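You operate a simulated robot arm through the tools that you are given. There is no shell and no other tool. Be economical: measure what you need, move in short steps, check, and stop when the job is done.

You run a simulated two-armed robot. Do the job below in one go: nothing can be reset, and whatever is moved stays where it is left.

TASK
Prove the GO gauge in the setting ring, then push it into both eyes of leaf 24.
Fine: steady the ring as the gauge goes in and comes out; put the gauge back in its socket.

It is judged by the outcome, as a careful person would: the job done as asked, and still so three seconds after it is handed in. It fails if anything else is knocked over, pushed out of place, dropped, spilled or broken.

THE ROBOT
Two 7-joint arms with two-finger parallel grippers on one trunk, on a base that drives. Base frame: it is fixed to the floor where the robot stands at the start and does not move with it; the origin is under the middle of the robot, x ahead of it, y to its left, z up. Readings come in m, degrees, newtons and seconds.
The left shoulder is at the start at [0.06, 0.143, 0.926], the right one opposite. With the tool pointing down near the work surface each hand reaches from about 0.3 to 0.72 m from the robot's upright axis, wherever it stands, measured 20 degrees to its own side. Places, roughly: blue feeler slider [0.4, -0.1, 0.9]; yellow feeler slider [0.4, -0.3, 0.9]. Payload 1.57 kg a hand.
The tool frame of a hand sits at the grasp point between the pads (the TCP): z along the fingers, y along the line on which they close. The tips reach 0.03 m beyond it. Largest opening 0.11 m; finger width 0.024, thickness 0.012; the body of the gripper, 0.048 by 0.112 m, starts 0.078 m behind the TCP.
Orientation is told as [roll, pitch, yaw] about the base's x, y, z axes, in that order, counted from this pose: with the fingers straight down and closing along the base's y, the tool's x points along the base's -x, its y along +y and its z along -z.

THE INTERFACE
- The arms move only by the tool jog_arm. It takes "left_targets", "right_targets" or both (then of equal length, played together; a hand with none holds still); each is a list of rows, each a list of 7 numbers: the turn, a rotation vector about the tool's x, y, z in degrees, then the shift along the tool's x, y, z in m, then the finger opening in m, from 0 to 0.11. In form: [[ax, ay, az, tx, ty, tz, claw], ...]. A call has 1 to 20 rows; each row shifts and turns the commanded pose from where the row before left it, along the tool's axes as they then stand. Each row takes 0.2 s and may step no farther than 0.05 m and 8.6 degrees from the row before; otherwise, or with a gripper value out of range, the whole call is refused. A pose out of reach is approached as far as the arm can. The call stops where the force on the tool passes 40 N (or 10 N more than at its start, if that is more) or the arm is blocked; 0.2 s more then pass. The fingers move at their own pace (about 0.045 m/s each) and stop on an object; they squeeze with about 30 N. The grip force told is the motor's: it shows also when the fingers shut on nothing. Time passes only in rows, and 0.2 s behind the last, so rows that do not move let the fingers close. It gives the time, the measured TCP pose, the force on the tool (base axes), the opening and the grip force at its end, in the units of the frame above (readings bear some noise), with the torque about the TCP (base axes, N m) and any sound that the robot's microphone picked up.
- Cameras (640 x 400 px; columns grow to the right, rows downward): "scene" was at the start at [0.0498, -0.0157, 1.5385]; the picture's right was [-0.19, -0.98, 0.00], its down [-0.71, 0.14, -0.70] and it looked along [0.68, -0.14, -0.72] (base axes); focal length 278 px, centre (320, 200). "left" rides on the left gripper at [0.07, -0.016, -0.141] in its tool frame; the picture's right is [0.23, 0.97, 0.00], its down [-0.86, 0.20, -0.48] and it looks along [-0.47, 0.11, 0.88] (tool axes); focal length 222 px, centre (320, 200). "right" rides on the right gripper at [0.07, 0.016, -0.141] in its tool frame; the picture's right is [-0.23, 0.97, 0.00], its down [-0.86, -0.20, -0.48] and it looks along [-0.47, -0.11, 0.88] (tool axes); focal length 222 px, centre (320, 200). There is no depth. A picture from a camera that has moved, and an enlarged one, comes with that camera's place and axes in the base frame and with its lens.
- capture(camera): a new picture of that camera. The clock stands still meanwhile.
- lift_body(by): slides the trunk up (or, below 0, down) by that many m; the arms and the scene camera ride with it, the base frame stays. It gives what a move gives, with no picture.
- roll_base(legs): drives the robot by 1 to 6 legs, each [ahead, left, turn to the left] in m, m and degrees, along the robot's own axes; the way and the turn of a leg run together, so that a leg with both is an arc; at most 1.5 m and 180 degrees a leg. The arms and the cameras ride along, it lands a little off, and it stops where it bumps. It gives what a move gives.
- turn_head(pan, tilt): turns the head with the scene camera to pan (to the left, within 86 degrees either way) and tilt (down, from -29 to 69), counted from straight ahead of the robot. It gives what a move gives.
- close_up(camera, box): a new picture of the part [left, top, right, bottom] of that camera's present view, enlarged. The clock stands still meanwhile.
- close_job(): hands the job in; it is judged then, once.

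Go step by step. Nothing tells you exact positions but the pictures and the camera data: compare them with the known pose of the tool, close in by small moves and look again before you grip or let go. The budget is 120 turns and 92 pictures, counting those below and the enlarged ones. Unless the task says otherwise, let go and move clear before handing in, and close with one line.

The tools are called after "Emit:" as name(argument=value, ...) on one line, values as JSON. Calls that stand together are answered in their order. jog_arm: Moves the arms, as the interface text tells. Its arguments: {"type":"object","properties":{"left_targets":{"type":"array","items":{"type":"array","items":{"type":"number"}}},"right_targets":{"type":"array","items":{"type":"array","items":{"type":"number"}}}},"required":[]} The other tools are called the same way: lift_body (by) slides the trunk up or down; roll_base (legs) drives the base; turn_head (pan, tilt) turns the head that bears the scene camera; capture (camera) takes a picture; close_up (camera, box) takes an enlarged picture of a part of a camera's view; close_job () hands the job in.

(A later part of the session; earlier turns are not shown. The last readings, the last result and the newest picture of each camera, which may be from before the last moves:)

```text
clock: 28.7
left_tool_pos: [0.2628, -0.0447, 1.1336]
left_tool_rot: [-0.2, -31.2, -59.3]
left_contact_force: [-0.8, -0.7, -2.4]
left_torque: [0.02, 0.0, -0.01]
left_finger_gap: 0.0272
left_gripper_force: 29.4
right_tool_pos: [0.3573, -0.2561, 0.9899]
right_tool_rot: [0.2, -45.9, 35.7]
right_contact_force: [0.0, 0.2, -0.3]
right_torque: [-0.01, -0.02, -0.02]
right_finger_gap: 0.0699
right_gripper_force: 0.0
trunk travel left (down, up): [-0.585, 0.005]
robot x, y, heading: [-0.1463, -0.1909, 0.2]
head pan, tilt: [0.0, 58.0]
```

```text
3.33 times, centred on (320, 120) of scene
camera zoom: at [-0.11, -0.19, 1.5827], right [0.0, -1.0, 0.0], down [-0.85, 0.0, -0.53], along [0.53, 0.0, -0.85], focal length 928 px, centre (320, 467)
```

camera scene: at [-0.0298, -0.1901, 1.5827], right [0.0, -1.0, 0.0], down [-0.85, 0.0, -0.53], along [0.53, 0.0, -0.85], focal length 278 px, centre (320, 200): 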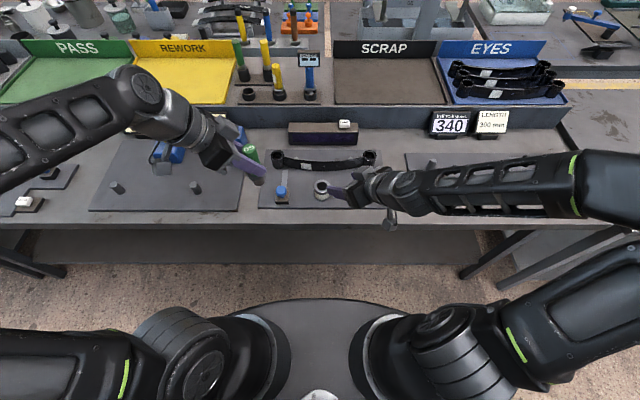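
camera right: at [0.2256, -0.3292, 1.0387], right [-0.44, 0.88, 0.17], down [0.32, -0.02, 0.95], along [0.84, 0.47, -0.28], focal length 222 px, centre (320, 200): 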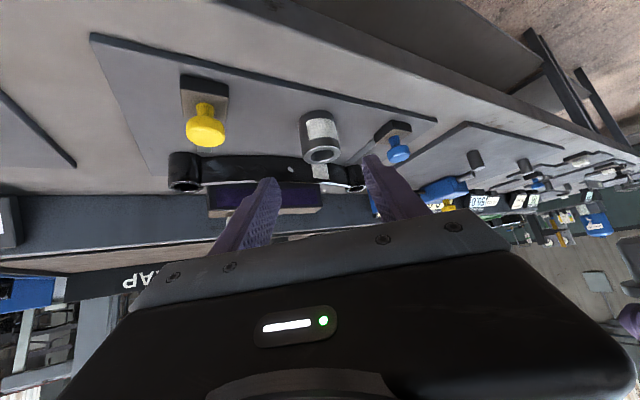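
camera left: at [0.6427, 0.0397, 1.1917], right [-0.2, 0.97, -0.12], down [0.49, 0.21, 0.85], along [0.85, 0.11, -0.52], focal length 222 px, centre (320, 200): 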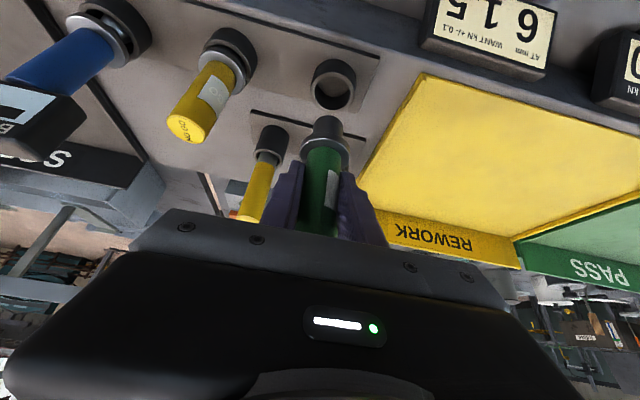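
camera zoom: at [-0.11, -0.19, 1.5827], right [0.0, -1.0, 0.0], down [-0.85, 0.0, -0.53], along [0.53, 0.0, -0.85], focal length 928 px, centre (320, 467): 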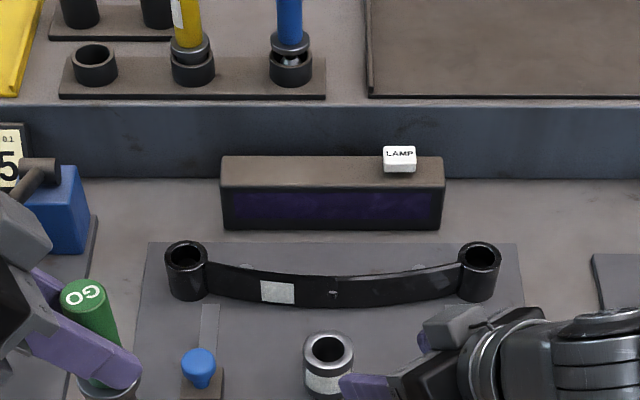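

The ring is confirmed at about (0.440, −0.198), right on the tool axis. I advance with the fingers open and straddling it, then check.

Emit:
jog_arm(right_targets=[[0, 0, 0, 0, 0, 0.03, 0.07], [0, 0, 0, 0, 0, 0.03, 0.07], [0, 0, 0, 0, 0, 0.03, 0.07], [0, 0, 0, 0, 0, 0.01, 0.07], [0, 0, 0, 0, 0, 0, 0.07]])

Emit:
capture(camera="right")

Emit:
close_up(camera="scene", box=[280, 110, 380, 180])

```text
clock: 29.9
left_tool_pos: [0.2642, -0.0439, 1.1343]
left_tool_rot: [-0.3, -31.2, -59.3]
left_contact_force: [-0.7, -1.0, -3.5]
left_torque: [-0.01, 0.05, 0.01]
left_finger_gap: 0.0271
left_gripper_force: 29.5
right_tool_pos: [0.4138, -0.2152, 0.9227]
right_tool_rot: [0.3, -45.8, 35.8]
right_contact_force: [-1.0, -0.6, 0.0]
right_torque: [0.0, 0.04, -0.01]
right_finger_gap: 0.0699
right_gripper_force: 0.0
trunk travel left (down, up): [-0.585, 0.005]
robot x, y, heading: [-0.1505, -0.1915, 0.3]
head pan, tilt: [0.0, 58.0]
```

```text
59 pictures are left
camera right: at [0.284, -0.2884, 0.9706], right [-0.44, 0.88, 0.17], down [0.32, -0.02, 0.95], along [0.84, 0.47, -0.28], focal length 222 px, centre (320, 200)
```

right: 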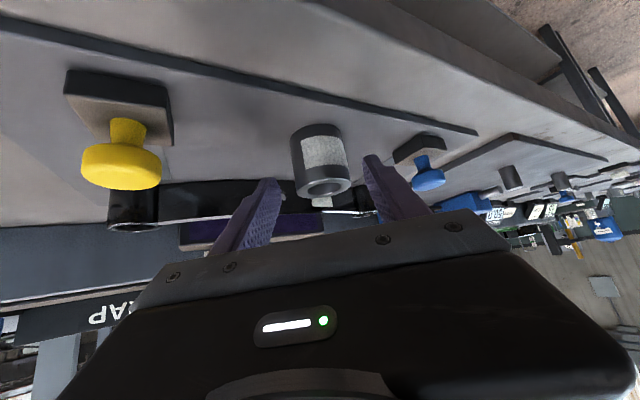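

```text
5.71 times, centred on (330, 145) of scene
camera zoom: at [-0.1094, -0.1903, 1.5827], right [0.0, -1.0, 0.0], down [-0.85, 0.0, -0.53], along [0.53, 0.0, -0.85], focal length 1591 px, centre (263, 514)
```

zoom: 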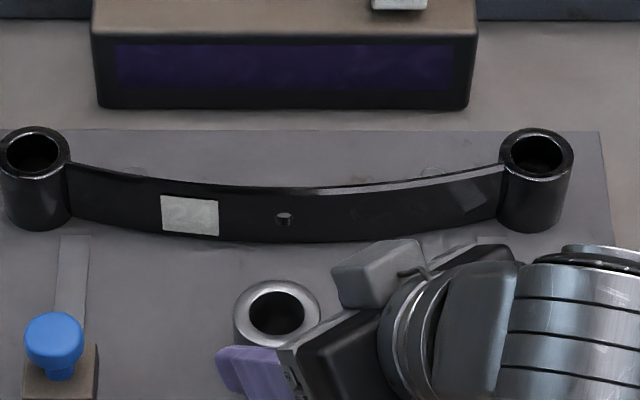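

Ring is centred between the fingers. Final advance, then a gentle close.

Emit:
jog_arm(right_targets=[[0, 0, 0, 0, 0, 0.017, 0.07], [0, 0, 0, 0, 0, 0.014, 0.065], [0, 0, 0, 0, 0, 0, 0.06], [0, 0, 0, 0, 0, 0, 0.055]])

Emit:
capture(camera="right")

Emit:
close_up(camera="scene", box=[280, 110, 380, 180])

```text
clock: 30.9
left_tool_pos: [0.263, -0.0442, 1.1344]
left_tool_rot: [-0.3, -31.2, -59.3]
left_contact_force: [-0.3, -0.1, -3.3]
left_torque: [0.0, 0.03, 0.01]
left_finger_gap: 0.0273
left_gripper_force: 30.2
right_tool_pos: [0.4337, -0.2017, 0.9014]
right_tool_rot: [0.3, -45.9, 35.8]
right_contact_force: [0.5, 0.1, -0.1]
right_torque: [0.01, 0.05, -0.01]
right_finger_gap: 0.0551
right_gripper_force: 0.0
trunk travel left (down, up): [-0.585, 0.005]
robot x, y, heading: [-0.1455, -0.1922, 0.1]
head pan, tilt: [0.0, 58.0]
```

```text
57 pictures are left
camera right: at [0.3023, -0.2751, 0.9488], right [-0.44, 0.88, 0.17], down [0.32, -0.02, 0.95], along [0.84, 0.47, -0.28], focal length 222 px, centre (320, 200)
```

right: 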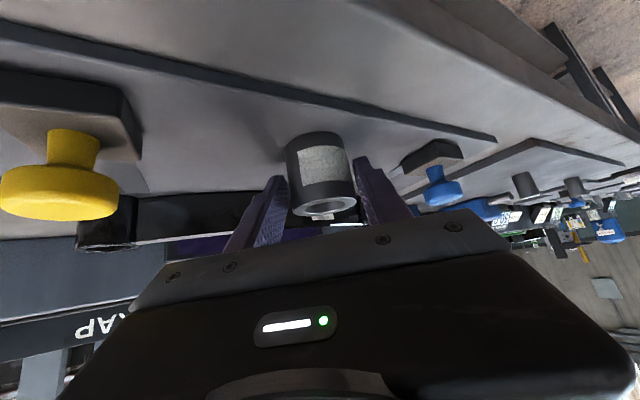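

```text
5.71 times, centred on (330, 145) of scene
camera zoom: at [-0.1095, -0.1902, 1.5827], right [0.0, -1.0, 0.0], down [-0.85, 0.0, -0.53], along [0.53, 0.0, -0.85], focal length 1591 px, centre (263, 514)
```

zoom: 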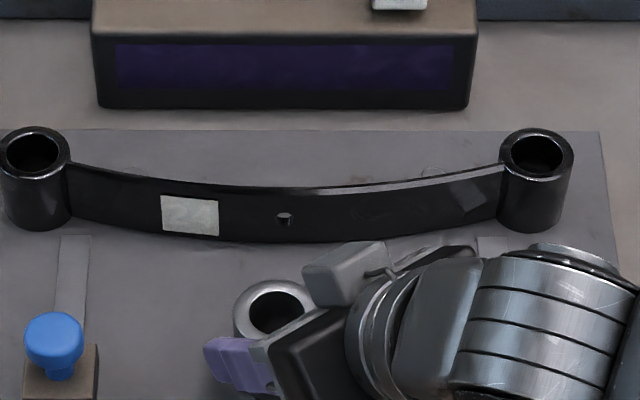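

The fingers straddle the ring on both sides. Closing the right hand to steady it.

Emit:
jog_arm(right_targets=[[0, 0, 0, 0, 0, 0, 0.05], [0, 0, 0, 0, 0, 0, 0.046], [0, 0, 0, 0, 0, 0, 0.04], [0, 0, 0, 0, 0, 0, 0.035], [0, 0, 0, 0, 0, 0, 0.035]])

Emit:
capture(camera="right")

Emit:
close_up(camera="scene", box=[280, 110, 380, 180])

```text
clock: 32.1
left_tool_pos: [0.2642, -0.0447, 1.1339]
left_tool_rot: [-0.3, -31.2, -59.3]
left_contact_force: [0.1, -0.6, -3.4]
left_torque: [0.01, -0.02, 0.0]
left_finger_gap: 0.0272
left_gripper_force: 30.3
right_tool_pos: [0.432, -0.2014, 0.9008]
right_tool_rot: [0.1, -45.8, 35.7]
right_contact_force: [-1.7, 1.2, -0.2]
right_torque: [-0.02, -0.07, 0.03]
right_finger_gap: 0.047
right_gripper_force: 29.9
trunk travel left (down, up): [-0.585, 0.005]
robot x, y, heading: [-0.1478, -0.1913, 0.2]
head pan, tilt: [0.0, 58.0]
```

```text
55 pictures are left
camera right: at [0.3021, -0.2749, 0.949], right [-0.44, 0.88, 0.17], down [0.32, -0.02, 0.95], along [0.84, 0.47, -0.28], focal length 222 px, centre (320, 200)
```

right: 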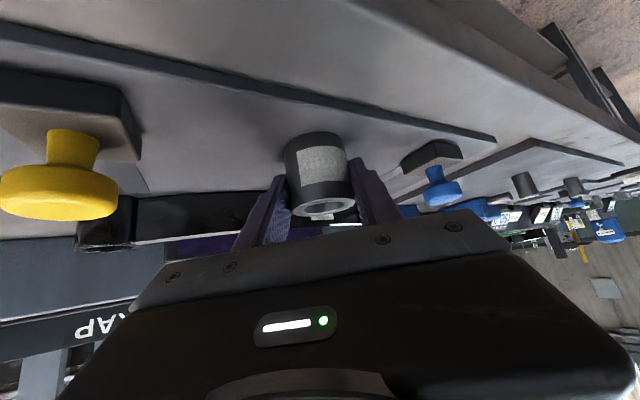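

```text
5.71 times, centred on (330, 145) of scene
camera zoom: at [-0.1097, -0.19, 1.5827], right [0.0, -1.0, 0.0], down [-0.85, 0.0, -0.53], along [0.53, 0.0, -0.85], focal length 1591 px, centre (263, 514)
```

zoom: 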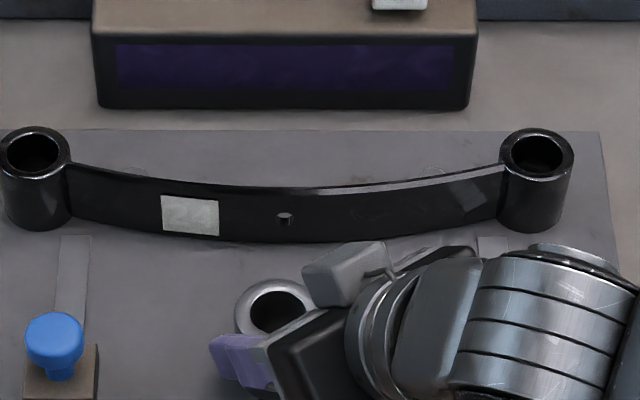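

The ring is held (47 mm) and hasn't shifted. I turn the left hand a bit further and carry the gauge over the ring from the left, staying high, then look.

Emit:
jog_arm(left_targets=[[4.06, 0, 6.7, 0, 0, 0, 0.015], [4.06, 0, 6.7, 0, 0, 0, 0.015], [0, 0, 0, -0.017, 0.0315, 0.0103, 0.015], [0, 0, 0, -0.017, 0.0315, 0.0103, 0.015], [0, 0, 0, -0.017, 0.0315, 0.0103, 0.015], [0, 0, 0, -0.017, 0.0315, 0.0103, 0.015], [0, 0, 0, -0.017, 0.0315, 0.0103, 0.015], [0, 0, 0, -0.0267, -0.0084, 0.0162, 0.015], [0, 0, 0, -0.0267, -0.0084, 0.0162, 0.015], [0, 0, 0, -0.0267, -0.0084, 0.0162, 0.015], [0, 0, 0, 0, 0, 0, 0.015]])

Emit:
capture(camera="scene")

Emit:
capture(camera="left")

```text
clock: 34.5
left_tool_pos: [0.4364, -0.1989, 1.1309]
left_tool_rot: [-0.3, -31.3, -74.9]
left_contact_force: [0.5, 0.4, -3.6]
left_torque: [-0.01, 0.01, 0.0]
left_finger_gap: 0.0268
left_gripper_force: 30.0
right_tool_pos: [0.432, -0.2019, 0.8994]
right_tool_rot: [0.2, -45.8, 35.7]
right_contact_force: [-0.9, -0.3, 0.1]
right_torque: [-0.09, -0.03, -0.02]
right_finger_gap: 0.047
right_gripper_force: 30.2
trunk travel left (down, up): [-0.585, 0.005]
robot x, y, heading: [-0.1544, -0.1903, 0.3]
head pan, tilt: [0.0, 58.0]
```

```text
53 pictures are left
camera scene: at [-0.1095, -0.1901, 1.5827], right [0.0, -1.0, 0.0], down [-0.85, 0.0, -0.53], along [0.53, 0.0, -0.85], focal length 278 px, centre (320, 200)
```

scene: 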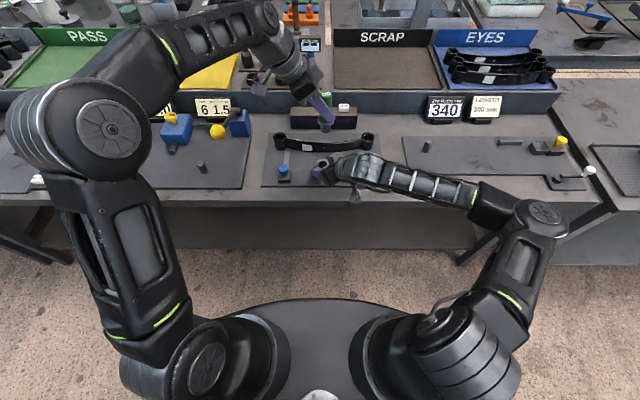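

```text
52 pictures are left
camera left: at [0.3874, -0.0746, 1.2157], right [0.89, 0.44, -0.12], down [0.32, -0.41, 0.85], along [0.32, -0.8, -0.51], focal length 222 px, centre (320, 200)
```

left: 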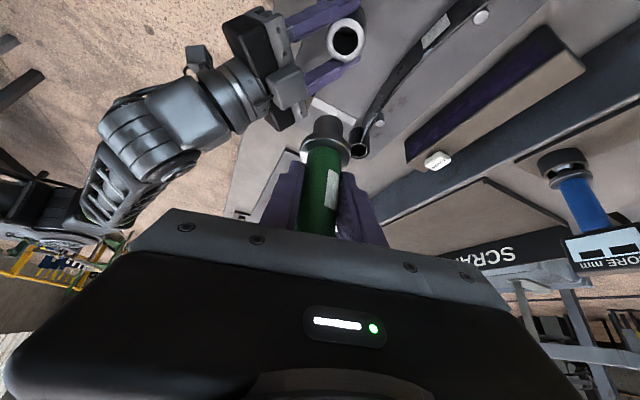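

The gauge hangs above the ring. I zoom from both cameras to find the tip relative to the bore.

Emit:
close_up(camera="left", box=[280, 10, 400, 170])

Emit:
close_up(camera="scene", box=[280, 80, 380, 200])

```text
2.50 times, centred on (340, 90) of left
camera zoom: at [0.3874, -0.0746, 1.2157], right [0.89, 0.44, -0.12], down [0.32, -0.41, 0.85], along [0.32, -0.8, -0.51], focal length 555 px, centre (270, 475)
```

zoom: 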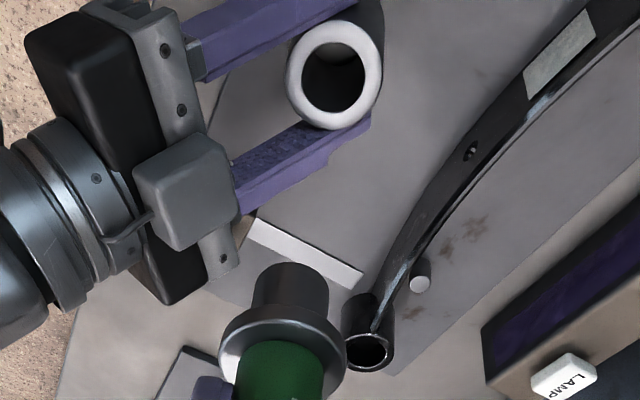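

```text
3.33 times, centred on (330, 140) of scene
camera zoom: at [-0.1095, -0.1901, 1.5827], right [0.0, -1.0, 0.0], down [-0.85, 0.0, -0.53], along [0.53, 0.0, -0.85], focal length 928 px, centre (287, 400)
```

zoom: 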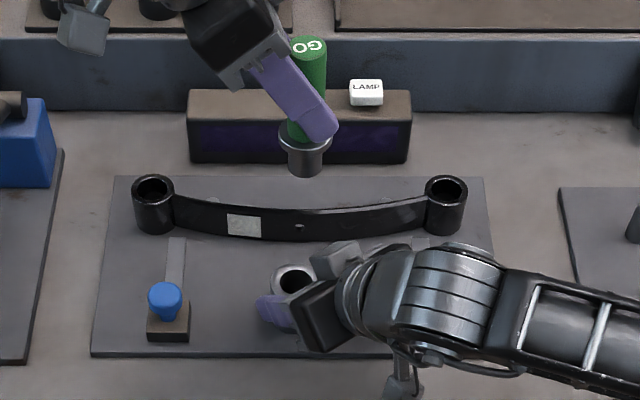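

The ring bore is at about (0.442, −0.1965). The tapered plug tip is roughly 0.07 m below the TCP. I correct laterally and descend to about 2 cm above the ring, then look.

Emit:
jog_arm(left_targets=[[0, 0, 0, 0.0007, 0.006, -0.0004, 0.015], [0, 0, 0, 0.017, 0, 0.028, 0.015], [0, 0, 0, 0.017, 0, 0.028, 0.015], [0, 0, 0, 0.017, 0, 0.028, 0.015], [0, 0, 0, 0.017, 0, 0.028, 0.015], [0, 0, 0, 0, 0, 0, 0.015]])

Emit:
close_up(camera="left", box=[260, 50, 400, 170])

Emit:
close_up(camera="scene", box=[290, 120, 370, 190])

Emit:
capture(camera="right")

```text
clock: 35.9
left_tool_pos: [0.4468, -0.1949, 1.0025]
left_tool_rot: [-0.4, -31.4, -75.0]
left_contact_force: [0.3, -1.1, -1.5]
left_torque: [-0.01, -0.01, 0.0]
left_finger_gap: 0.0272
left_gripper_force: 29.9
right_tool_pos: [0.435, -0.2012, 0.9005]
right_tool_rot: [0.2, -45.8, 35.7]
right_contact_force: [-1.7, -1.7, -0.1]
right_torque: [-0.02, -0.01, -0.02]
right_finger_gap: 0.0469
right_gripper_force: 30.3
trunk travel left (down, up): [-0.585, 0.005]
robot x, y, heading: [-0.1544, -0.1879, 0.3]
head pan, tilt: [0.0, 58.0]
```

```text
3.33 times, centred on (330, 110) of left
camera zoom: at [0.3968, -0.0709, 1.0881], right [0.89, 0.44, -0.12], down [0.32, -0.41, 0.85], along [0.32, -0.8, -0.51], focal length 740 px, centre (287, 500)
```

zoom: 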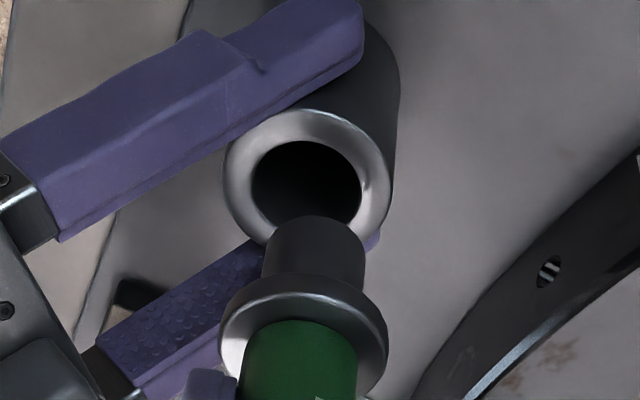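

```text
5.71 times, centred on (330, 155) of scene
camera zoom: at [-0.1093, -0.1904, 1.5827], right [0.0, -1.0, 0.0], down [-0.85, 0.0, -0.53], along [0.53, 0.0, -0.85], focal length 1591 px, centre (263, 457)
```

zoom: 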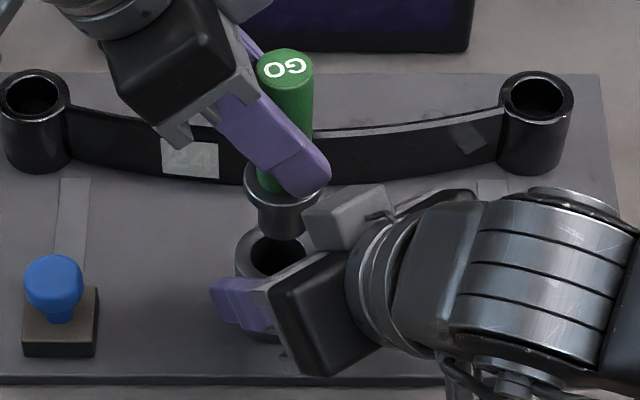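

```text
47 pictures are left
camera right: at [0.3024, -0.2753, 0.9487], right [-0.44, 0.88, 0.17], down [0.32, -0.02, 0.95], along [0.84, 0.47, -0.28], focal length 222 px, centre (320, 200)
```

right: 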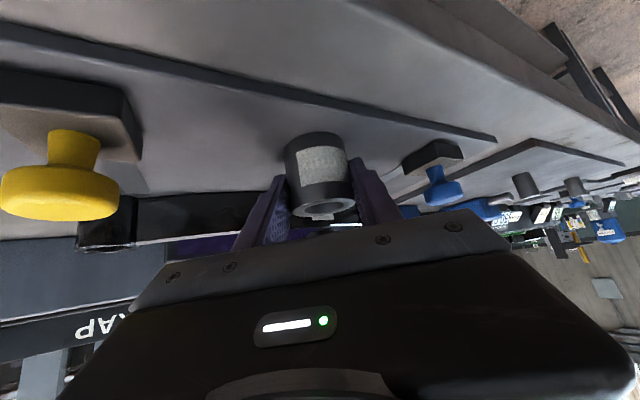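

Comparing the cameras, the gauge axis must move about −6 mm in x and +3 mm in y. I apply that, lower slightly, and recheck.

Emit:
jog_arm(left_targets=[[0, 0, 0, 0.0042, -0.0054, -0.0025, 0.015], [0, 0, 0, 0.0047, 0, 0.0077, 0.015], [0, 0, 0, 0, 0, 0, 0.015]])

Emit:
close_up(camera="left", box=[270, 60, 380, 140])

Emit:
close_up(camera="scene", box=[305, 135, 355, 175])

```text
clock: 36.7
left_tool_pos: [0.4405, -0.1909, 0.9936]
left_tool_rot: [-0.3, -31.3, -75.0]
left_contact_force: [-0.3, -0.2, -3.5]
left_torque: [0.02, 0.02, -0.01]
left_finger_gap: 0.0272
left_gripper_force: 29.8
right_tool_pos: [0.4337, -0.2005, 0.9002]
right_tool_rot: [0.2, -45.7, 35.7]
right_contact_force: [-0.1, 0.2, -0.5]
right_torque: [-0.06, 0.02, 0.0]
right_finger_gap: 0.047
right_gripper_force: 29.6
trunk travel left (down, up): [-0.585, 0.005]
robot x, y, heading: [-0.1481, -0.1931, 0.2]
head pan, tilt: [0.0, 58.0]
```

```text
5.00 times, centred on (325, 100) of left
camera zoom: at [0.3915, -0.0672, 1.079], right [0.89, 0.44, -0.12], down [0.32, -0.41, 0.85], along [0.32, -0.8, -0.51], focal length 1111 px, centre (295, 700)
```

zoom: 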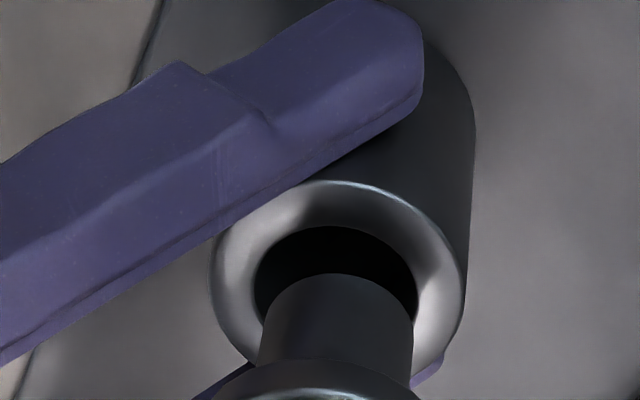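

```text
10.00 times, centred on (330, 155) of scene
camera zoom: at [-0.1091, -0.1903, 1.5827], right [0.0, -1.0, 0.0], down [-0.85, 0.0, -0.53], along [0.53, 0.0, -0.85], focal length 2784 px, centre (220, 650)
```

zoom: 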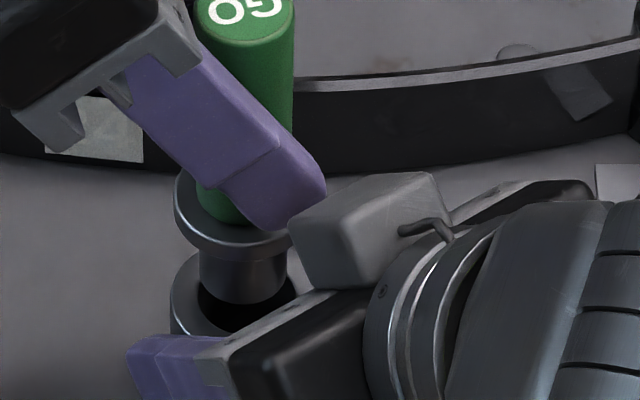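

Plug and bore look concentric to within ~2 mm, and the tip is tapered. A small −x trim, then I descend in 4 mm steps watching force.

Emit:
jog_arm(left_targets=[[0, 0, 0, 0.0004, -0.0019, -0.0003, 0.015], [0, 0, 0, 0.0021, 0, 0.0034, 0.015], [0, 0, 0, 0.0021, 0, 0.0034, 0.015], [0, 0, 0, 0.0021, 0, 0.0034, 0.015], [0, 0, 0, 0.0021, 0, 0.0034, 0.015]])

Emit:
close_up(camera="left", box=[270, 60, 380, 140])

Emit:
close_up(camera="scene", box=[305, 135, 355, 175])

```text
clock: 37.9
left_tool_pos: [0.4372, -0.1928, 0.9767]
left_tool_rot: [-0.4, -31.3, -74.9]
left_contact_force: [0.5, -0.4, -2.2]
left_torque: [-0.01, 0.02, 0.0]
left_finger_gap: 0.0272
left_gripper_force: 30.0
right_tool_pos: [0.4348, -0.2012, 0.9016]
right_tool_rot: [0.2, -45.9, 35.7]
right_contact_force: [0.0, 0.4, -0.1]
right_torque: [-0.03, 0.01, 0.03]
right_finger_gap: 0.0471
right_gripper_force: 29.7
trunk travel left (down, up): [-0.585, 0.005]
robot x, y, heading: [-0.1489, -0.1901, 0.3]
head pan, tilt: [0.0, 58.0]
```

```text
5.00 times, centred on (325, 100) of left
camera zoom: at [0.389, -0.0687, 1.0623], right [0.89, 0.44, -0.12], down [0.32, -0.41, 0.85], along [0.32, -0.8, -0.51], focal length 1111 px, centre (295, 700)
```

zoom: 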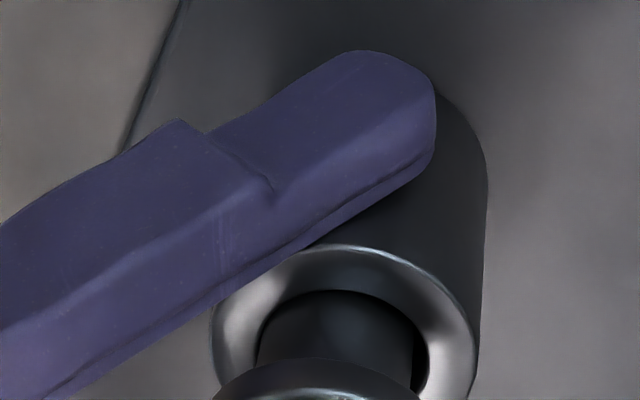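

```text
10.00 times, centred on (330, 155) of scene
camera zoom: at [-0.109, -0.1903, 1.5827], right [0.0, -1.0, 0.0], down [-0.85, 0.0, -0.53], along [0.53, 0.0, -0.85], focal length 2784 px, centre (220, 650)
```

zoom: 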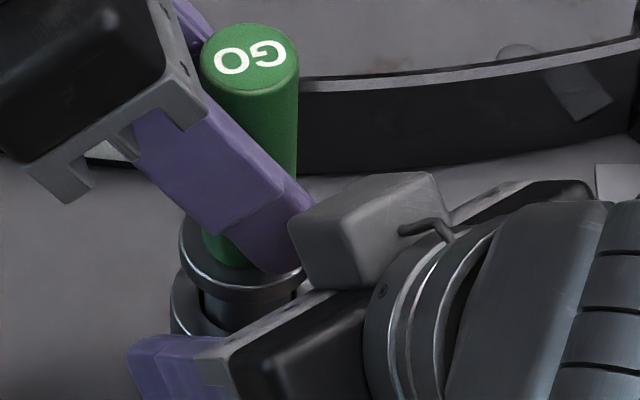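

The plug is entering the bore cleanly with no side force. I continue down gently until the collar meets the ring.

Emit:
jog_arm(left_targets=[[0, 0, 0, 0.0021, 0.0009, 0.0034, 0.015], [0, 0, 0, 0.0016, 0, 0.0026, 0.015], [0, 0, 0, 0.0016, 0, 0.0026, 0.015], [0, 0, 0, 0, 0, 0, 0.015]])

Emit:
close_up(camera="scene", box=[305, 135, 355, 175])

```text
clock: 38.9
left_tool_pos: [0.4401, -0.191, 0.9678]
left_tool_rot: [-0.2, -31.3, -74.9]
left_contact_force: [0.3, 0.2, -2.4]
left_torque: [0.05, 0.0, 0.03]
left_finger_gap: 0.0271
left_gripper_force: 30.2
right_tool_pos: [0.4327, -0.2006, 0.9002]
right_tool_rot: [0.3, -45.9, 35.7]
right_contact_force: [-0.2, -0.8, -0.6]
right_torque: [-0.04, 0.02, 0.02]
right_finger_gap: 0.0469
right_gripper_force: 30.7
trunk travel left (down, up): [-0.585, 0.005]
robot x, y, heading: [-0.1489, -0.1907, 0.2]
head pan, tilt: [0.0, 58.0]
```

```text
10.00 times, centred on (330, 155) of scene
camera zoom: at [-0.109, -0.1903, 1.5827], right [0.0, -1.0, 0.0], down [-0.85, 0.0, -0.53], along [0.53, 0.0, -0.85], focal length 2784 px, centre (220, 650)
```

zoom: 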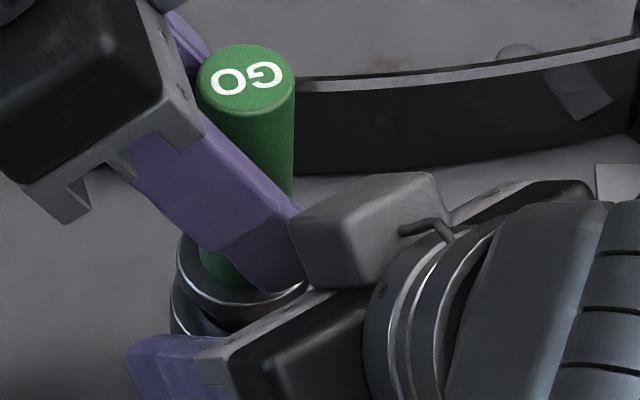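

Emit:
jog_arm(left_targets=[[0, 0, 0, 0.0013, 0, 0.0021, 0.015], [0, 0, 0, 0.0013, 0, 0.0021, 0.015], [0, 0, 0, 0.0013, 0, 0.0021, 0.015], [0, 0, 0, 0, 0, 0, 0.015]])

Emit:
close_up(camera="left", box=[270, 60, 380, 140])

```text
clock: 39.9
left_tool_pos: [0.4403, -0.1909, 0.9608]
left_tool_rot: [-0.3, -31.3, -74.9]
left_contact_force: [0.1, 0.8, -2.8]
left_torque: [0.07, 0.0, 0.0]
left_finger_gap: 0.0271
left_gripper_force: 30.3
right_tool_pos: [0.4339, -0.2016, 0.9012]
right_tool_rot: [0.2, -45.9, 35.7]
right_contact_force: [-0.2, 1.4, -0.4]
right_torque: [-0.01, 0.05, 0.02]
right_finger_gap: 0.0467
right_gripper_force: 30.0
trunk travel left (down, up): [-0.585, 0.005]
robot x, y, heading: [-0.1506, -0.1868, 0.4]
head pan, tilt: [0.0, 58.0]
```

```text
5.00 times, centred on (325, 100) of left
camera zoom: at [0.3904, -0.0673, 1.0451], right [0.89, 0.44, -0.12], down [0.32, -0.41, 0.85], along [0.32, -0.8, -0.51], focal length 1111 px, centre (295, 700)
```

zoom: 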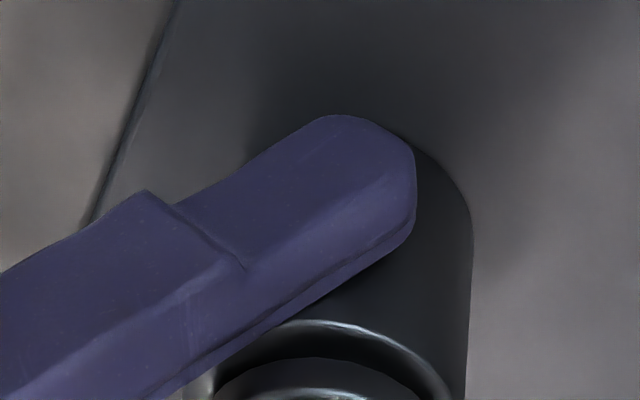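

Emit:
jog_arm(left_targets=[[0, 0, 0, 0.001, 0, 0.0017, 0.015], [0, 0, 0, 0.001, 0, 0.0017, 0.015], [0, 0, 0, 0, 0, 0, 0.015]])

Emit:
close_up(camera="scene", box=[305, 135, 355, 175])

Emit:
capture(camera="right")

```text
clock: 40.7
left_tool_pos: [0.4404, -0.191, 0.956]
left_tool_rot: [-0.3, -31.3, -74.9]
left_contact_force: [-0.2, 0.3, -2.6]
left_torque: [-0.05, -0.01, 0.0]
left_finger_gap: 0.0271
left_gripper_force: 30.2
right_tool_pos: [0.4333, -0.201, 0.9006]
right_tool_rot: [0.2, -46.1, 35.7]
right_contact_force: [-0.9, 0.2, 0.0]
right_torque: [-0.02, -0.03, 0.01]
right_finger_gap: 0.0467
right_gripper_force: 29.9
trunk travel left (down, up): [-0.585, 0.005]
robot x, y, heading: [-0.148, -0.1922, 0.5]
head pan, tilt: [0.0, 58.0]
```

```text
10.00 times, centred on (330, 155) of scene
camera zoom: at [-0.1091, -0.1902, 1.5827], right [0.0, -1.0, 0.0], down [-0.85, 0.0, -0.53], along [0.53, 0.0, -0.85], focal length 2784 px, centre (220, 650)
```

zoom: 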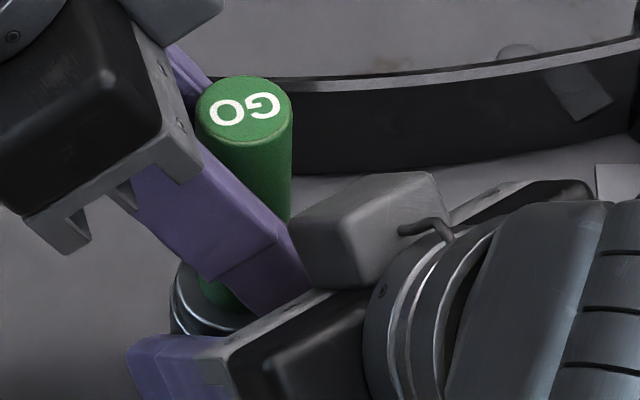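

```text
39 pictures are left
camera right: at [0.3024, -0.2751, 0.9488], right [-0.44, 0.88, 0.17], down [0.32, -0.02, 0.95], along [0.84, 0.47, -0.28], focal length 222 px, centre (320, 200)
```

right: 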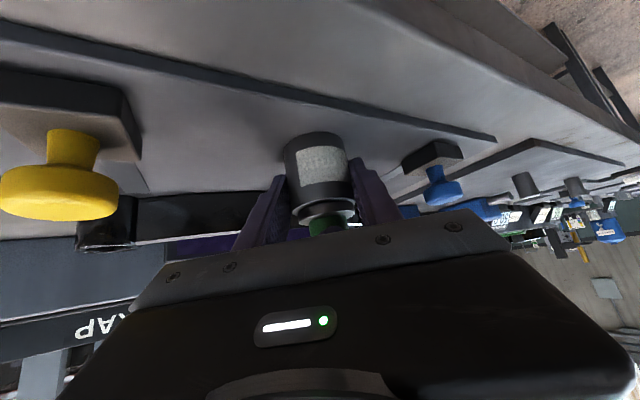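

Emit:
jog_arm(left_targets=[[0, 0, 0, 0.0008, 0, 0.0013, 0.015], [0, 0, 0, 0.0008, 0, 0.0013, 0.015], [0, 0, 0, 0, 0, 0, 0.015]])

Emit:
close_up(camera="right", box=[270, 120, 390, 240])

```text
clock: 41.5
left_tool_pos: [0.4398, -0.1923, 0.9559]
left_tool_rot: [-0.1, -31.4, -75.0]
left_contact_force: [-2.2, 2.4, 16.1]
left_torque: [0.55, 0.13, 0.09]
left_finger_gap: 0.0272
left_gripper_force: 30.2
right_tool_pos: [0.4332, -0.2002, 0.9015]
right_tool_rot: [0.1, -45.9, 35.8]
right_contact_force: [3.9, -1.4, -2.2]
right_torque: [-0.38, -0.29, -0.05]
right_finger_gap: 0.0468
right_gripper_force: 30.0
trunk travel left (down, up): [-0.585, 0.005]
robot x, y, heading: [-0.1504, -0.1892, 0.1]
head pan, tilt: [0.0, 58.0]
```

```text
3.33 times, centred on (330, 180) of right
camera zoom: at [0.3021, -0.2756, 0.9492], right [-0.44, 0.88, 0.16], down [0.32, -0.01, 0.95], along [0.84, 0.47, -0.28], focal length 740 px, centre (287, 267)
```

zoom: 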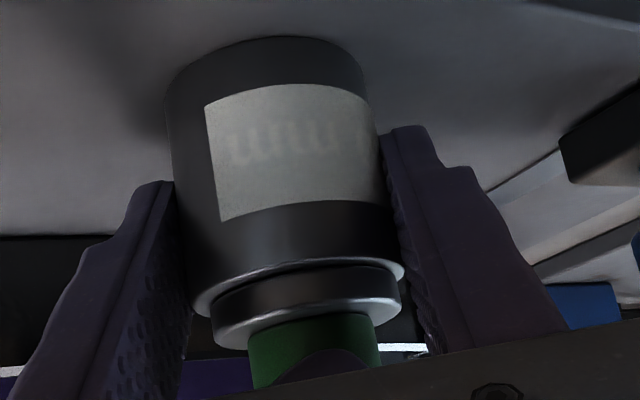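

The collar is seated on the ring (about 18 N push, no slip), so the gauge is proved. Withdrawing straight up with the ring still held.

Emit:
jog_arm(left_targets=[[0, 0, 0, -0.0021, 0, -0.0034, 0.015], [0, 0, 0, -0.0031, 0, -0.0051, 0.015], [0, 0, 0, -0.0052, 0, -0.0085, 0.015], [0, 0, 0, -0.0078, 0, -0.0128, 0.015], [0, 0, 0, -0.0104, 0, -0.0171, 0.015], [0, 0, 0, -0.0104, 0, -0.0171, 0.015], [0, 0, 0, -0.0104, 0, -0.0171, 0.015], [0, 0, 0, -0.0104, 0, -0.0171, 0.015], [0, 0, 0, 0, 0, 0, 0.015]])

Emit:
close_up(camera="scene", box=[270, 70, 390, 190])

```text
clock: 43.5
left_tool_pos: [0.439, -0.1929, 1.0696]
left_tool_rot: [-0.2, -31.3, -75.0]
left_contact_force: [-0.7, -0.7, -1.8]
left_torque: [0.01, -0.03, 0.0]
left_finger_gap: 0.0271
left_gripper_force: 30.2
right_tool_pos: [0.4336, -0.201, 0.9003]
right_tool_rot: [0.2, -45.9, 35.8]
right_contact_force: [-1.7, 0.6, 2.8]
right_torque: [-0.05, -0.09, -0.03]
right_finger_gap: 0.0466
right_gripper_force: 30.2
trunk travel left (down, up): [-0.585, 0.005]
robot x, y, heading: [-0.1459, -0.1929, 0.5]
head pan, tilt: [0.0, 58.0]
```

```text
3.33 times, centred on (330, 130) of scene
camera zoom: at [-0.1098, -0.1902, 1.5827], right [0.0, -1.0, 0.0], down [-0.85, 0.0, -0.53], along [0.53, 0.0, -0.85], focal length 928 px, centre (287, 433)
```

zoom: 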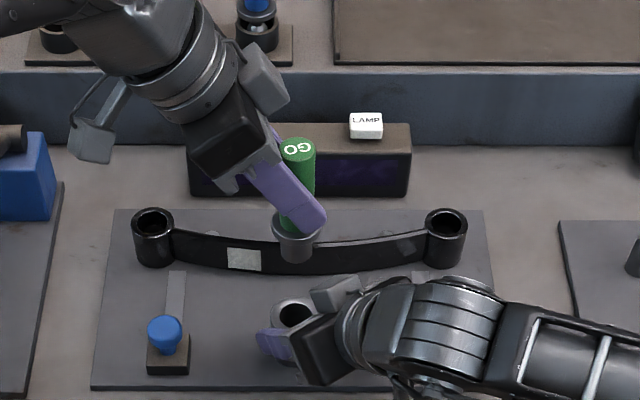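

The ring stayed put and the gauge is clear above it. Now the right hand lets go of the ring, backs out along its own axis and moves clear.

Emit:
jog_arm(right_targets=[[0, 0, 0, 0, 0, 0, 0.052], [0, 0, 0, 0, 0, 0, 0.06], [0, 0, 0, 0, 0, 0, 0.068], [0, 0, 0, 0, 0, 0, 0.07], [0, 0, 0, 0, 0, -0.02, 0.07], [0, 0, 0, 0, 0, -0.03, 0.07], [0, 0, 0, 0, 0, -0.035, 0.07], [0, 0, 0, 0, 0, -0.035, 0.07], [0, 0, 0, 0, 0, -0.03, 0.07], [0, 0, 0, 0.0058, -0.026, -0.034, 0.07], [0, 0, 0, 0.0058, -0.026, -0.034, 0.07], [0, 0, 0, 0.0058, -0.026, -0.034, 0.07]])

Emit:
capture(camera="scene")

```text
clock: 46.1
left_tool_pos: [0.4388, -0.1913, 1.0685]
left_tool_rot: [-0.3, -31.4, -74.9]
left_contact_force: [-0.5, -0.8, -3.7]
left_torque: [0.0, -0.01, -0.01]
left_finger_gap: 0.0269
left_gripper_force: 30.6
right_tool_pos: [0.3207, -0.3758, 1.0658]
right_tool_rot: [0.2, -46.0, 35.8]
right_contact_force: [-0.4, 0.8, 0.7]
right_torque: [0.02, 0.02, -0.01]
right_finger_gap: 0.07
right_gripper_force: 0.2
trunk travel left (down, up): [-0.585, 0.005]
robot x, y, heading: [-0.1535, -0.1929, 0.3]
head pan, tilt: [0.0, 58.0]
```

```text
36 pictures are left
camera scene: at [-0.11, -0.19, 1.5828], right [0.0, -1.0, 0.0], down [-0.85, 0.0, -0.53], along [0.53, 0.0, -0.85], focal length 278 px, centre (320, 200)
```

scene: 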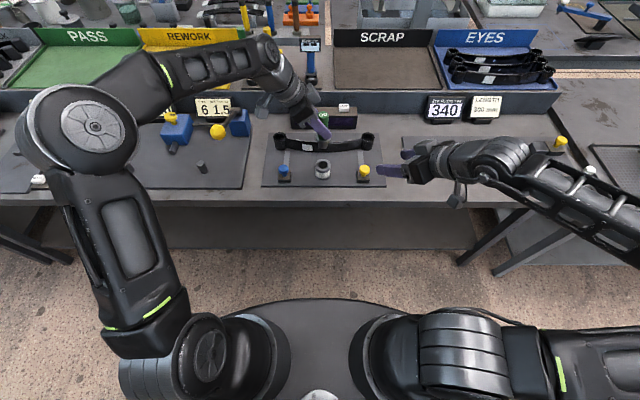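

The ring is standing undisturbed. I drive the base ahead 10 cm so the left hand can reach both eyes, then look.

Emit:
roll_base(legs=[[0.1, 0, 0]])

Emit:
close_up(camera="scene", box=[240, 110, 400, 210])

Emit:
capture(camera="left")

```text
clock: 47.3
left_tool_pos: [0.5413, -0.1883, 1.0676]
left_tool_rot: [-0.4, -31.2, -74.7]
left_contact_force: [0.7, -0.1, -3.3]
left_torque: [0.0, 0.04, -0.03]
left_finger_gap: 0.0271
left_gripper_force: 29.7
right_tool_pos: [0.4242, -0.3733, 1.0644]
right_tool_rot: [0.2, -45.8, 35.8]
right_contact_force: [0.6, 0.1, -1.6]
right_torque: [0.02, 0.0, 0.02]
right_finger_gap: 0.0699
right_gripper_force: 0.0
trunk travel left (down, up): [-0.585, 0.005]
robot x, y, heading: [-0.0498, -0.1906, 0.4]
head pan, tilt: [0.0, 58.0]
```

```text
4.00 times, centred on (320, 160) of scene
camera zoom: at [-0.0078, -0.1895, 1.5827], right [0.01, -1.0, 0.0], down [-0.85, -0.01, -0.53], along [0.53, 0.0, -0.85], focal length 1114 px, centre (320, 360)
```

zoom: 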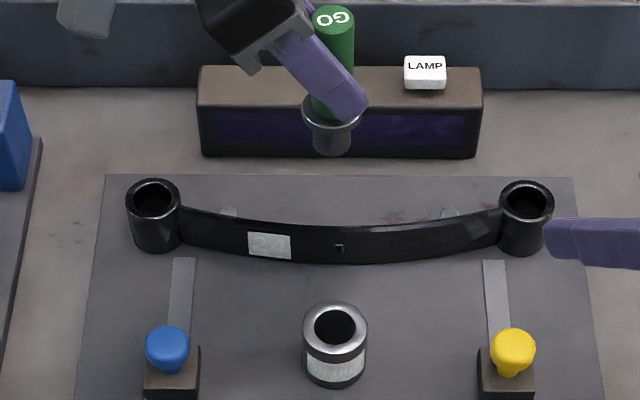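

```text
34 pictures are left
camera left: at [0.4898, -0.0655, 1.153], right [0.89, 0.44, -0.12], down [0.32, -0.41, 0.85], along [0.33, -0.8, -0.51], focal length 222 px, centre (320, 200)
```

left: 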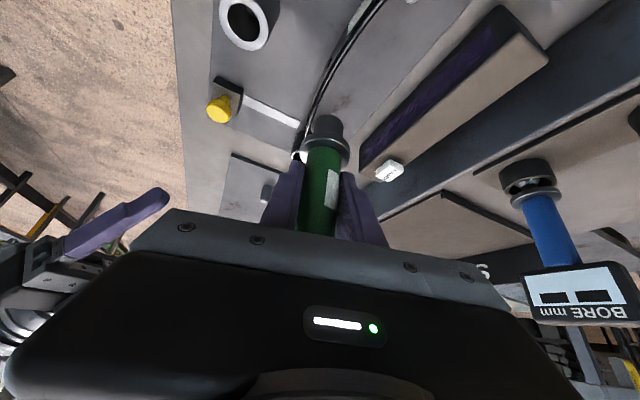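

From the ring fit I know the offset between TCP and gauge axis, so the left eye corresponds to TCP ≈ (0.547, −0.053). I move there, stop with the tip about 2 cm above the eye, and look.

Emit:
jog_arm(left_targets=[[0, 0, 0, 0.0278, 0.01, -0.0169, 0.015], [0, 0, 0, 0.0278, 0.01, -0.0169, 0.015], [0, 0, 0, 0.0278, 0.01, -0.0169, 0.015], [0, 0, 0, 0.0278, 0.01, -0.0169, 0.015], [0, 0, 0, 0.0122, 0, 0.0201, 0.015], [0, 0, 0, 0.0122, 0, 0.0201, 0.015], [0, 0, 0, 0, 0, 0, 0.015]])

Emit:
close_up(camera="left", box=[270, 50, 380, 130])

Emit:
close_up(camera="scene", box=[250, 125, 310, 175])

```text
clock: 48.9
left_tool_pos: [0.5433, -0.0525, 1.0236]
left_tool_rot: [-0.3, -31.1, -74.7]
left_contact_force: [0.7, -0.5, -2.6]
left_torque: [-0.01, 0.0, 0.0]
left_finger_gap: 0.0272
left_gripper_force: 30.2
right_tool_pos: [0.4236, -0.373, 1.0658]
right_tool_rot: [0.2, -45.9, 35.9]
right_contact_force: [-0.2, 0.1, -0.2]
right_torque: [-0.02, 0.0, 0.0]
right_finger_gap: 0.0699
right_gripper_force: 0.1
trunk travel left (down, up): [-0.585, 0.005]
robot x, y, heading: [-0.047, -0.1918, 0.7]
head pan, tilt: [0.0, 58.0]
```

```text
5.00 times, centred on (325, 90) of left
camera zoom: at [0.4929, 0.0709, 1.1081], right [0.89, 0.44, -0.12], down [0.32, -0.41, 0.85], along [0.33, -0.8, -0.51], focal length 1111 px, centre (295, 750)
```

zoom: 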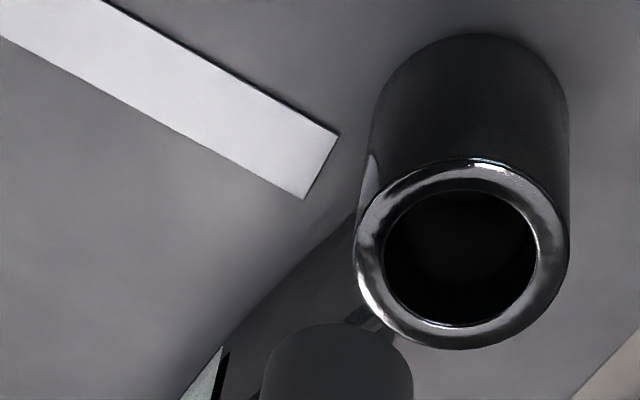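

```text
8.00 times, centred on (280, 150) of scene
camera zoom: at [-0.0098, -0.1897, 1.5827], right [0.01, -1.0, 0.0], down [-0.85, -0.01, -0.53], along [0.53, 0.0, -0.85], focal length 2227 px, centre (640, 600)
```

zoom: 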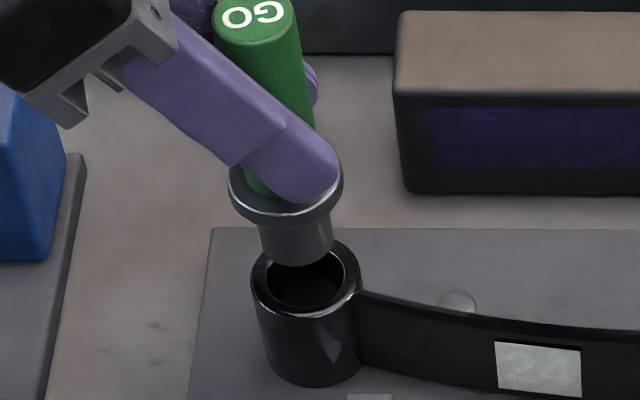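

The two views together put the left eye at about (0.566, −0.054) with its rim at z≈0.899, lower than I first thought. I shift +22 mm in x and +4 mm in y, lower 3 cm, and look again.

Emit:
jog_arm(left_targets=[[0, 0, 0, -0.0013, 0.0224, 0.0008, 0.015], [0, 0, 0, 0.0078, 0, 0.0128, 0.015], [0, 0, 0, 0.0078, 0, 0.0128, 0.015], [0, 0, 0, 0, 0, 0, 0.015]])

Emit:
close_up(camera="left", box=[270, 50, 380, 130])

Emit:
close_up(camera="scene", box=[250, 125, 310, 175])

```text
clock: 49.9
left_tool_pos: [0.564, -0.048, 0.9915]
left_tool_rot: [-0.3, -31.3, -74.7]
left_contact_force: [-0.1, -0.3, -2.5]
left_torque: [0.01, -0.01, -0.02]
left_finger_gap: 0.0271
left_gripper_force: 29.9
right_tool_pos: [0.4229, -0.3727, 1.0649]
right_tool_rot: [0.1, -45.9, 36.0]
right_contact_force: [1.4, -0.1, 0.0]
right_torque: [0.05, -0.04, -0.05]
right_finger_gap: 0.07
right_gripper_force: 0.1
trunk travel left (down, up): [-0.585, 0.005]
robot x, y, heading: [-0.0493, -0.1882, 0.6]
head pan, tilt: [0.0, 58.0]
```

```text
5.00 times, centred on (325, 90) of left
camera zoom: at [0.5134, 0.0756, 1.0767], right [0.89, 0.44, -0.12], down [0.32, -0.41, 0.85], along [0.33, -0.8, -0.51], focal length 1111 px, centre (295, 750)
```

zoom: 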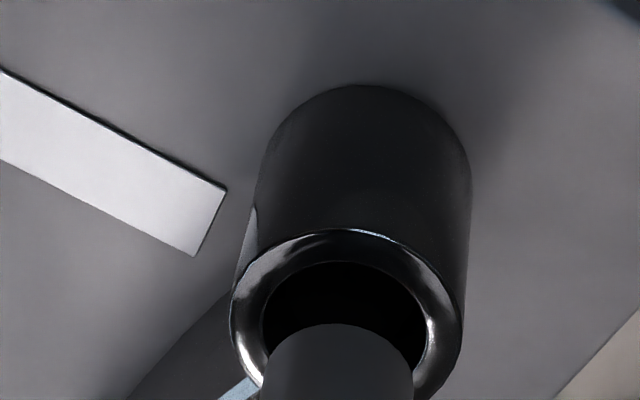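

```text
8.00 times, centred on (280, 150) of scene
camera zoom: at [-0.0101, -0.1895, 1.5827], right [0.01, -1.0, 0.0], down [-0.85, -0.01, -0.53], along [0.53, 0.0, -0.85], focal length 2227 px, centre (640, 600)
```

zoom: 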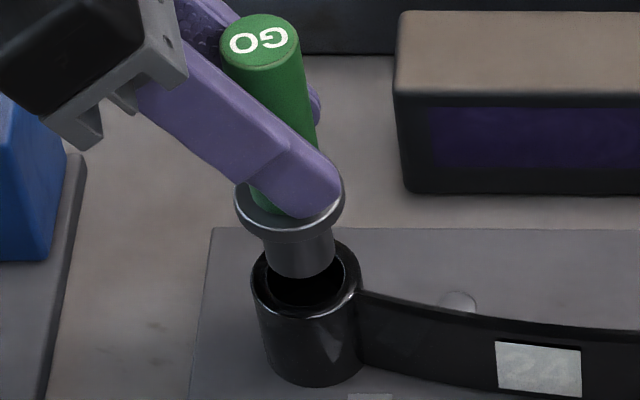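

Plug and eye bore now line up in both views. I descend in 4 mm steps watching force.

Emit:
jog_arm(left_targets=[[0, 0, 0, 0.0009, -0.0002, -0.0006, 0.015], [0, 0, 0, 0.0021, 0, 0.0034, 0.015], [0, 0, 0, 0.0021, 0, 0.0034, 0.015], [0, 0, 0, 0.0021, 0, 0.0034, 0.015], [0, 0, 0, 0.0021, 0, 0.0034, 0.015], [0, 0, 0, 0.0016, 0, 0.0026, 0.015], [0, 0, 0, 0, 0, 0, 0.015]])

Emit:
close_up(camera="left", box=[270, 60, 380, 140])

Emit:
close_up(camera="scene", box=[250, 125, 310, 175])

```text
clock: 51.5
left_tool_pos: [0.5638, -0.0477, 0.9717]
left_tool_rot: [-0.3, -31.3, -74.6]
left_contact_force: [-0.4, 0.8, -2.7]
left_torque: [0.01, 0.0, 0.01]
left_finger_gap: 0.0269
left_gripper_force: 29.5
right_tool_pos: [0.4227, -0.3727, 1.0656]
right_tool_rot: [0.2, -45.9, 36.1]
right_contact_force: [0.3, -0.2, -0.4]
right_torque: [0.01, -0.01, 0.02]
right_finger_gap: 0.0703
right_gripper_force: 0.1
trunk travel left (down, up): [-0.585, 0.005]
robot x, y, heading: [-0.0483, -0.1906, 0.3]
head pan, tilt: [0.0, 58.0]
```

```text
5.00 times, centred on (325, 100) of left
camera zoom: at [0.5141, 0.0758, 1.0572], right [0.89, 0.44, -0.12], down [0.32, -0.41, 0.85], along [0.33, -0.8, -0.51], focal length 1111 px, centre (295, 700)
```

zoom: 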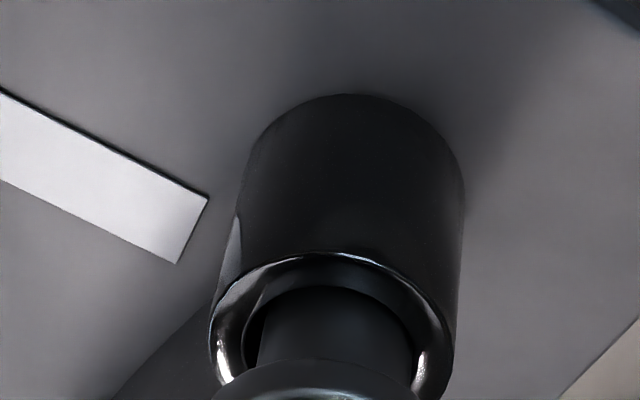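

```text
8.00 times, centred on (280, 150) of scene
camera zoom: at [-0.0097, -0.1894, 1.5827], right [0.01, -1.0, 0.0], down [-0.85, -0.01, -0.53], along [0.53, 0.0, -0.85], focal length 2227 px, centre (640, 600)
```

zoom: 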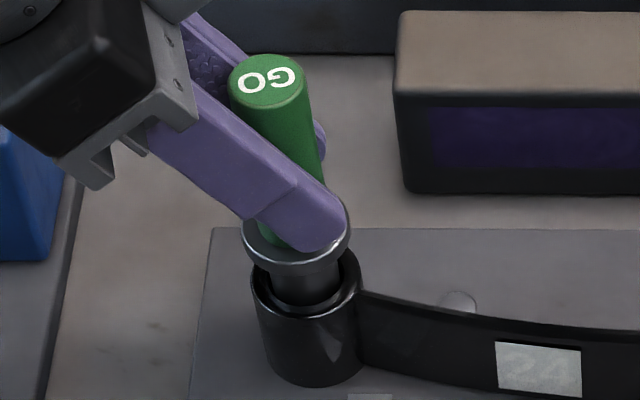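

Emit:
jog_arm(left_targets=[[0, 0, 0, 0.0021, -0.0006, 0.0034, 0.015], [0, 0, 0, 0.0021, 0, 0.0034, 0.015], [0, 0, 0, 0.0021, 0, 0.0034, 0.015], [0, 0, 0, 0.0021, 0, 0.0034, 0.015], [0, 0, 0, 0.001, 0, 0.0017, 0.015], [0, 0, 0, 0, 0, 0, 0.015]])

Emit:
close_up(camera="scene", box=[250, 125, 310, 175])

```text
clock: 52.9
left_tool_pos: [0.564, -0.0465, 0.9533]
left_tool_rot: [-0.3, -31.3, -74.7]
left_contact_force: [-0.2, 0.3, -3.9]
left_torque: [0.04, 0.02, 0.01]
left_finger_gap: 0.0276
left_gripper_force: 29.9
right_tool_pos: [0.4235, -0.3727, 1.0654]
right_tool_rot: [0.3, -46.0, 36.0]
right_contact_force: [0.0, -0.5, -1.1]
right_torque: [0.01, 0.0, -0.03]
right_finger_gap: 0.07
right_gripper_force: 0.1
trunk travel left (down, up): [-0.585, 0.005]
robot x, y, heading: [-0.0503, -0.1882, 0.6]
head pan, tilt: [0.0, 58.0]
```

```text
8.00 times, centred on (280, 150) of scene
camera zoom: at [-0.0097, -0.1894, 1.5827], right [0.01, -1.0, 0.0], down [-0.85, -0.01, -0.53], along [0.53, 0.0, -0.85], focal length 2227 px, centre (640, 600)
```

zoom: 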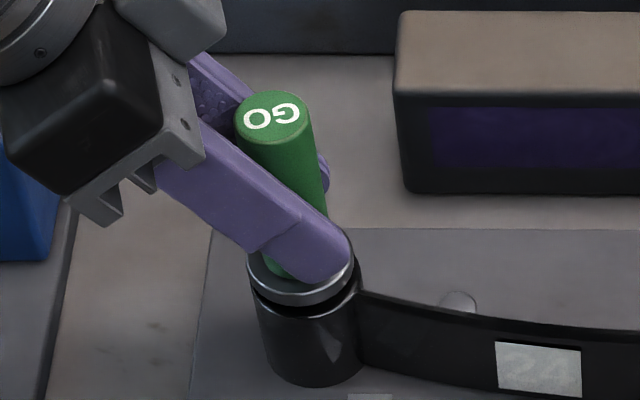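

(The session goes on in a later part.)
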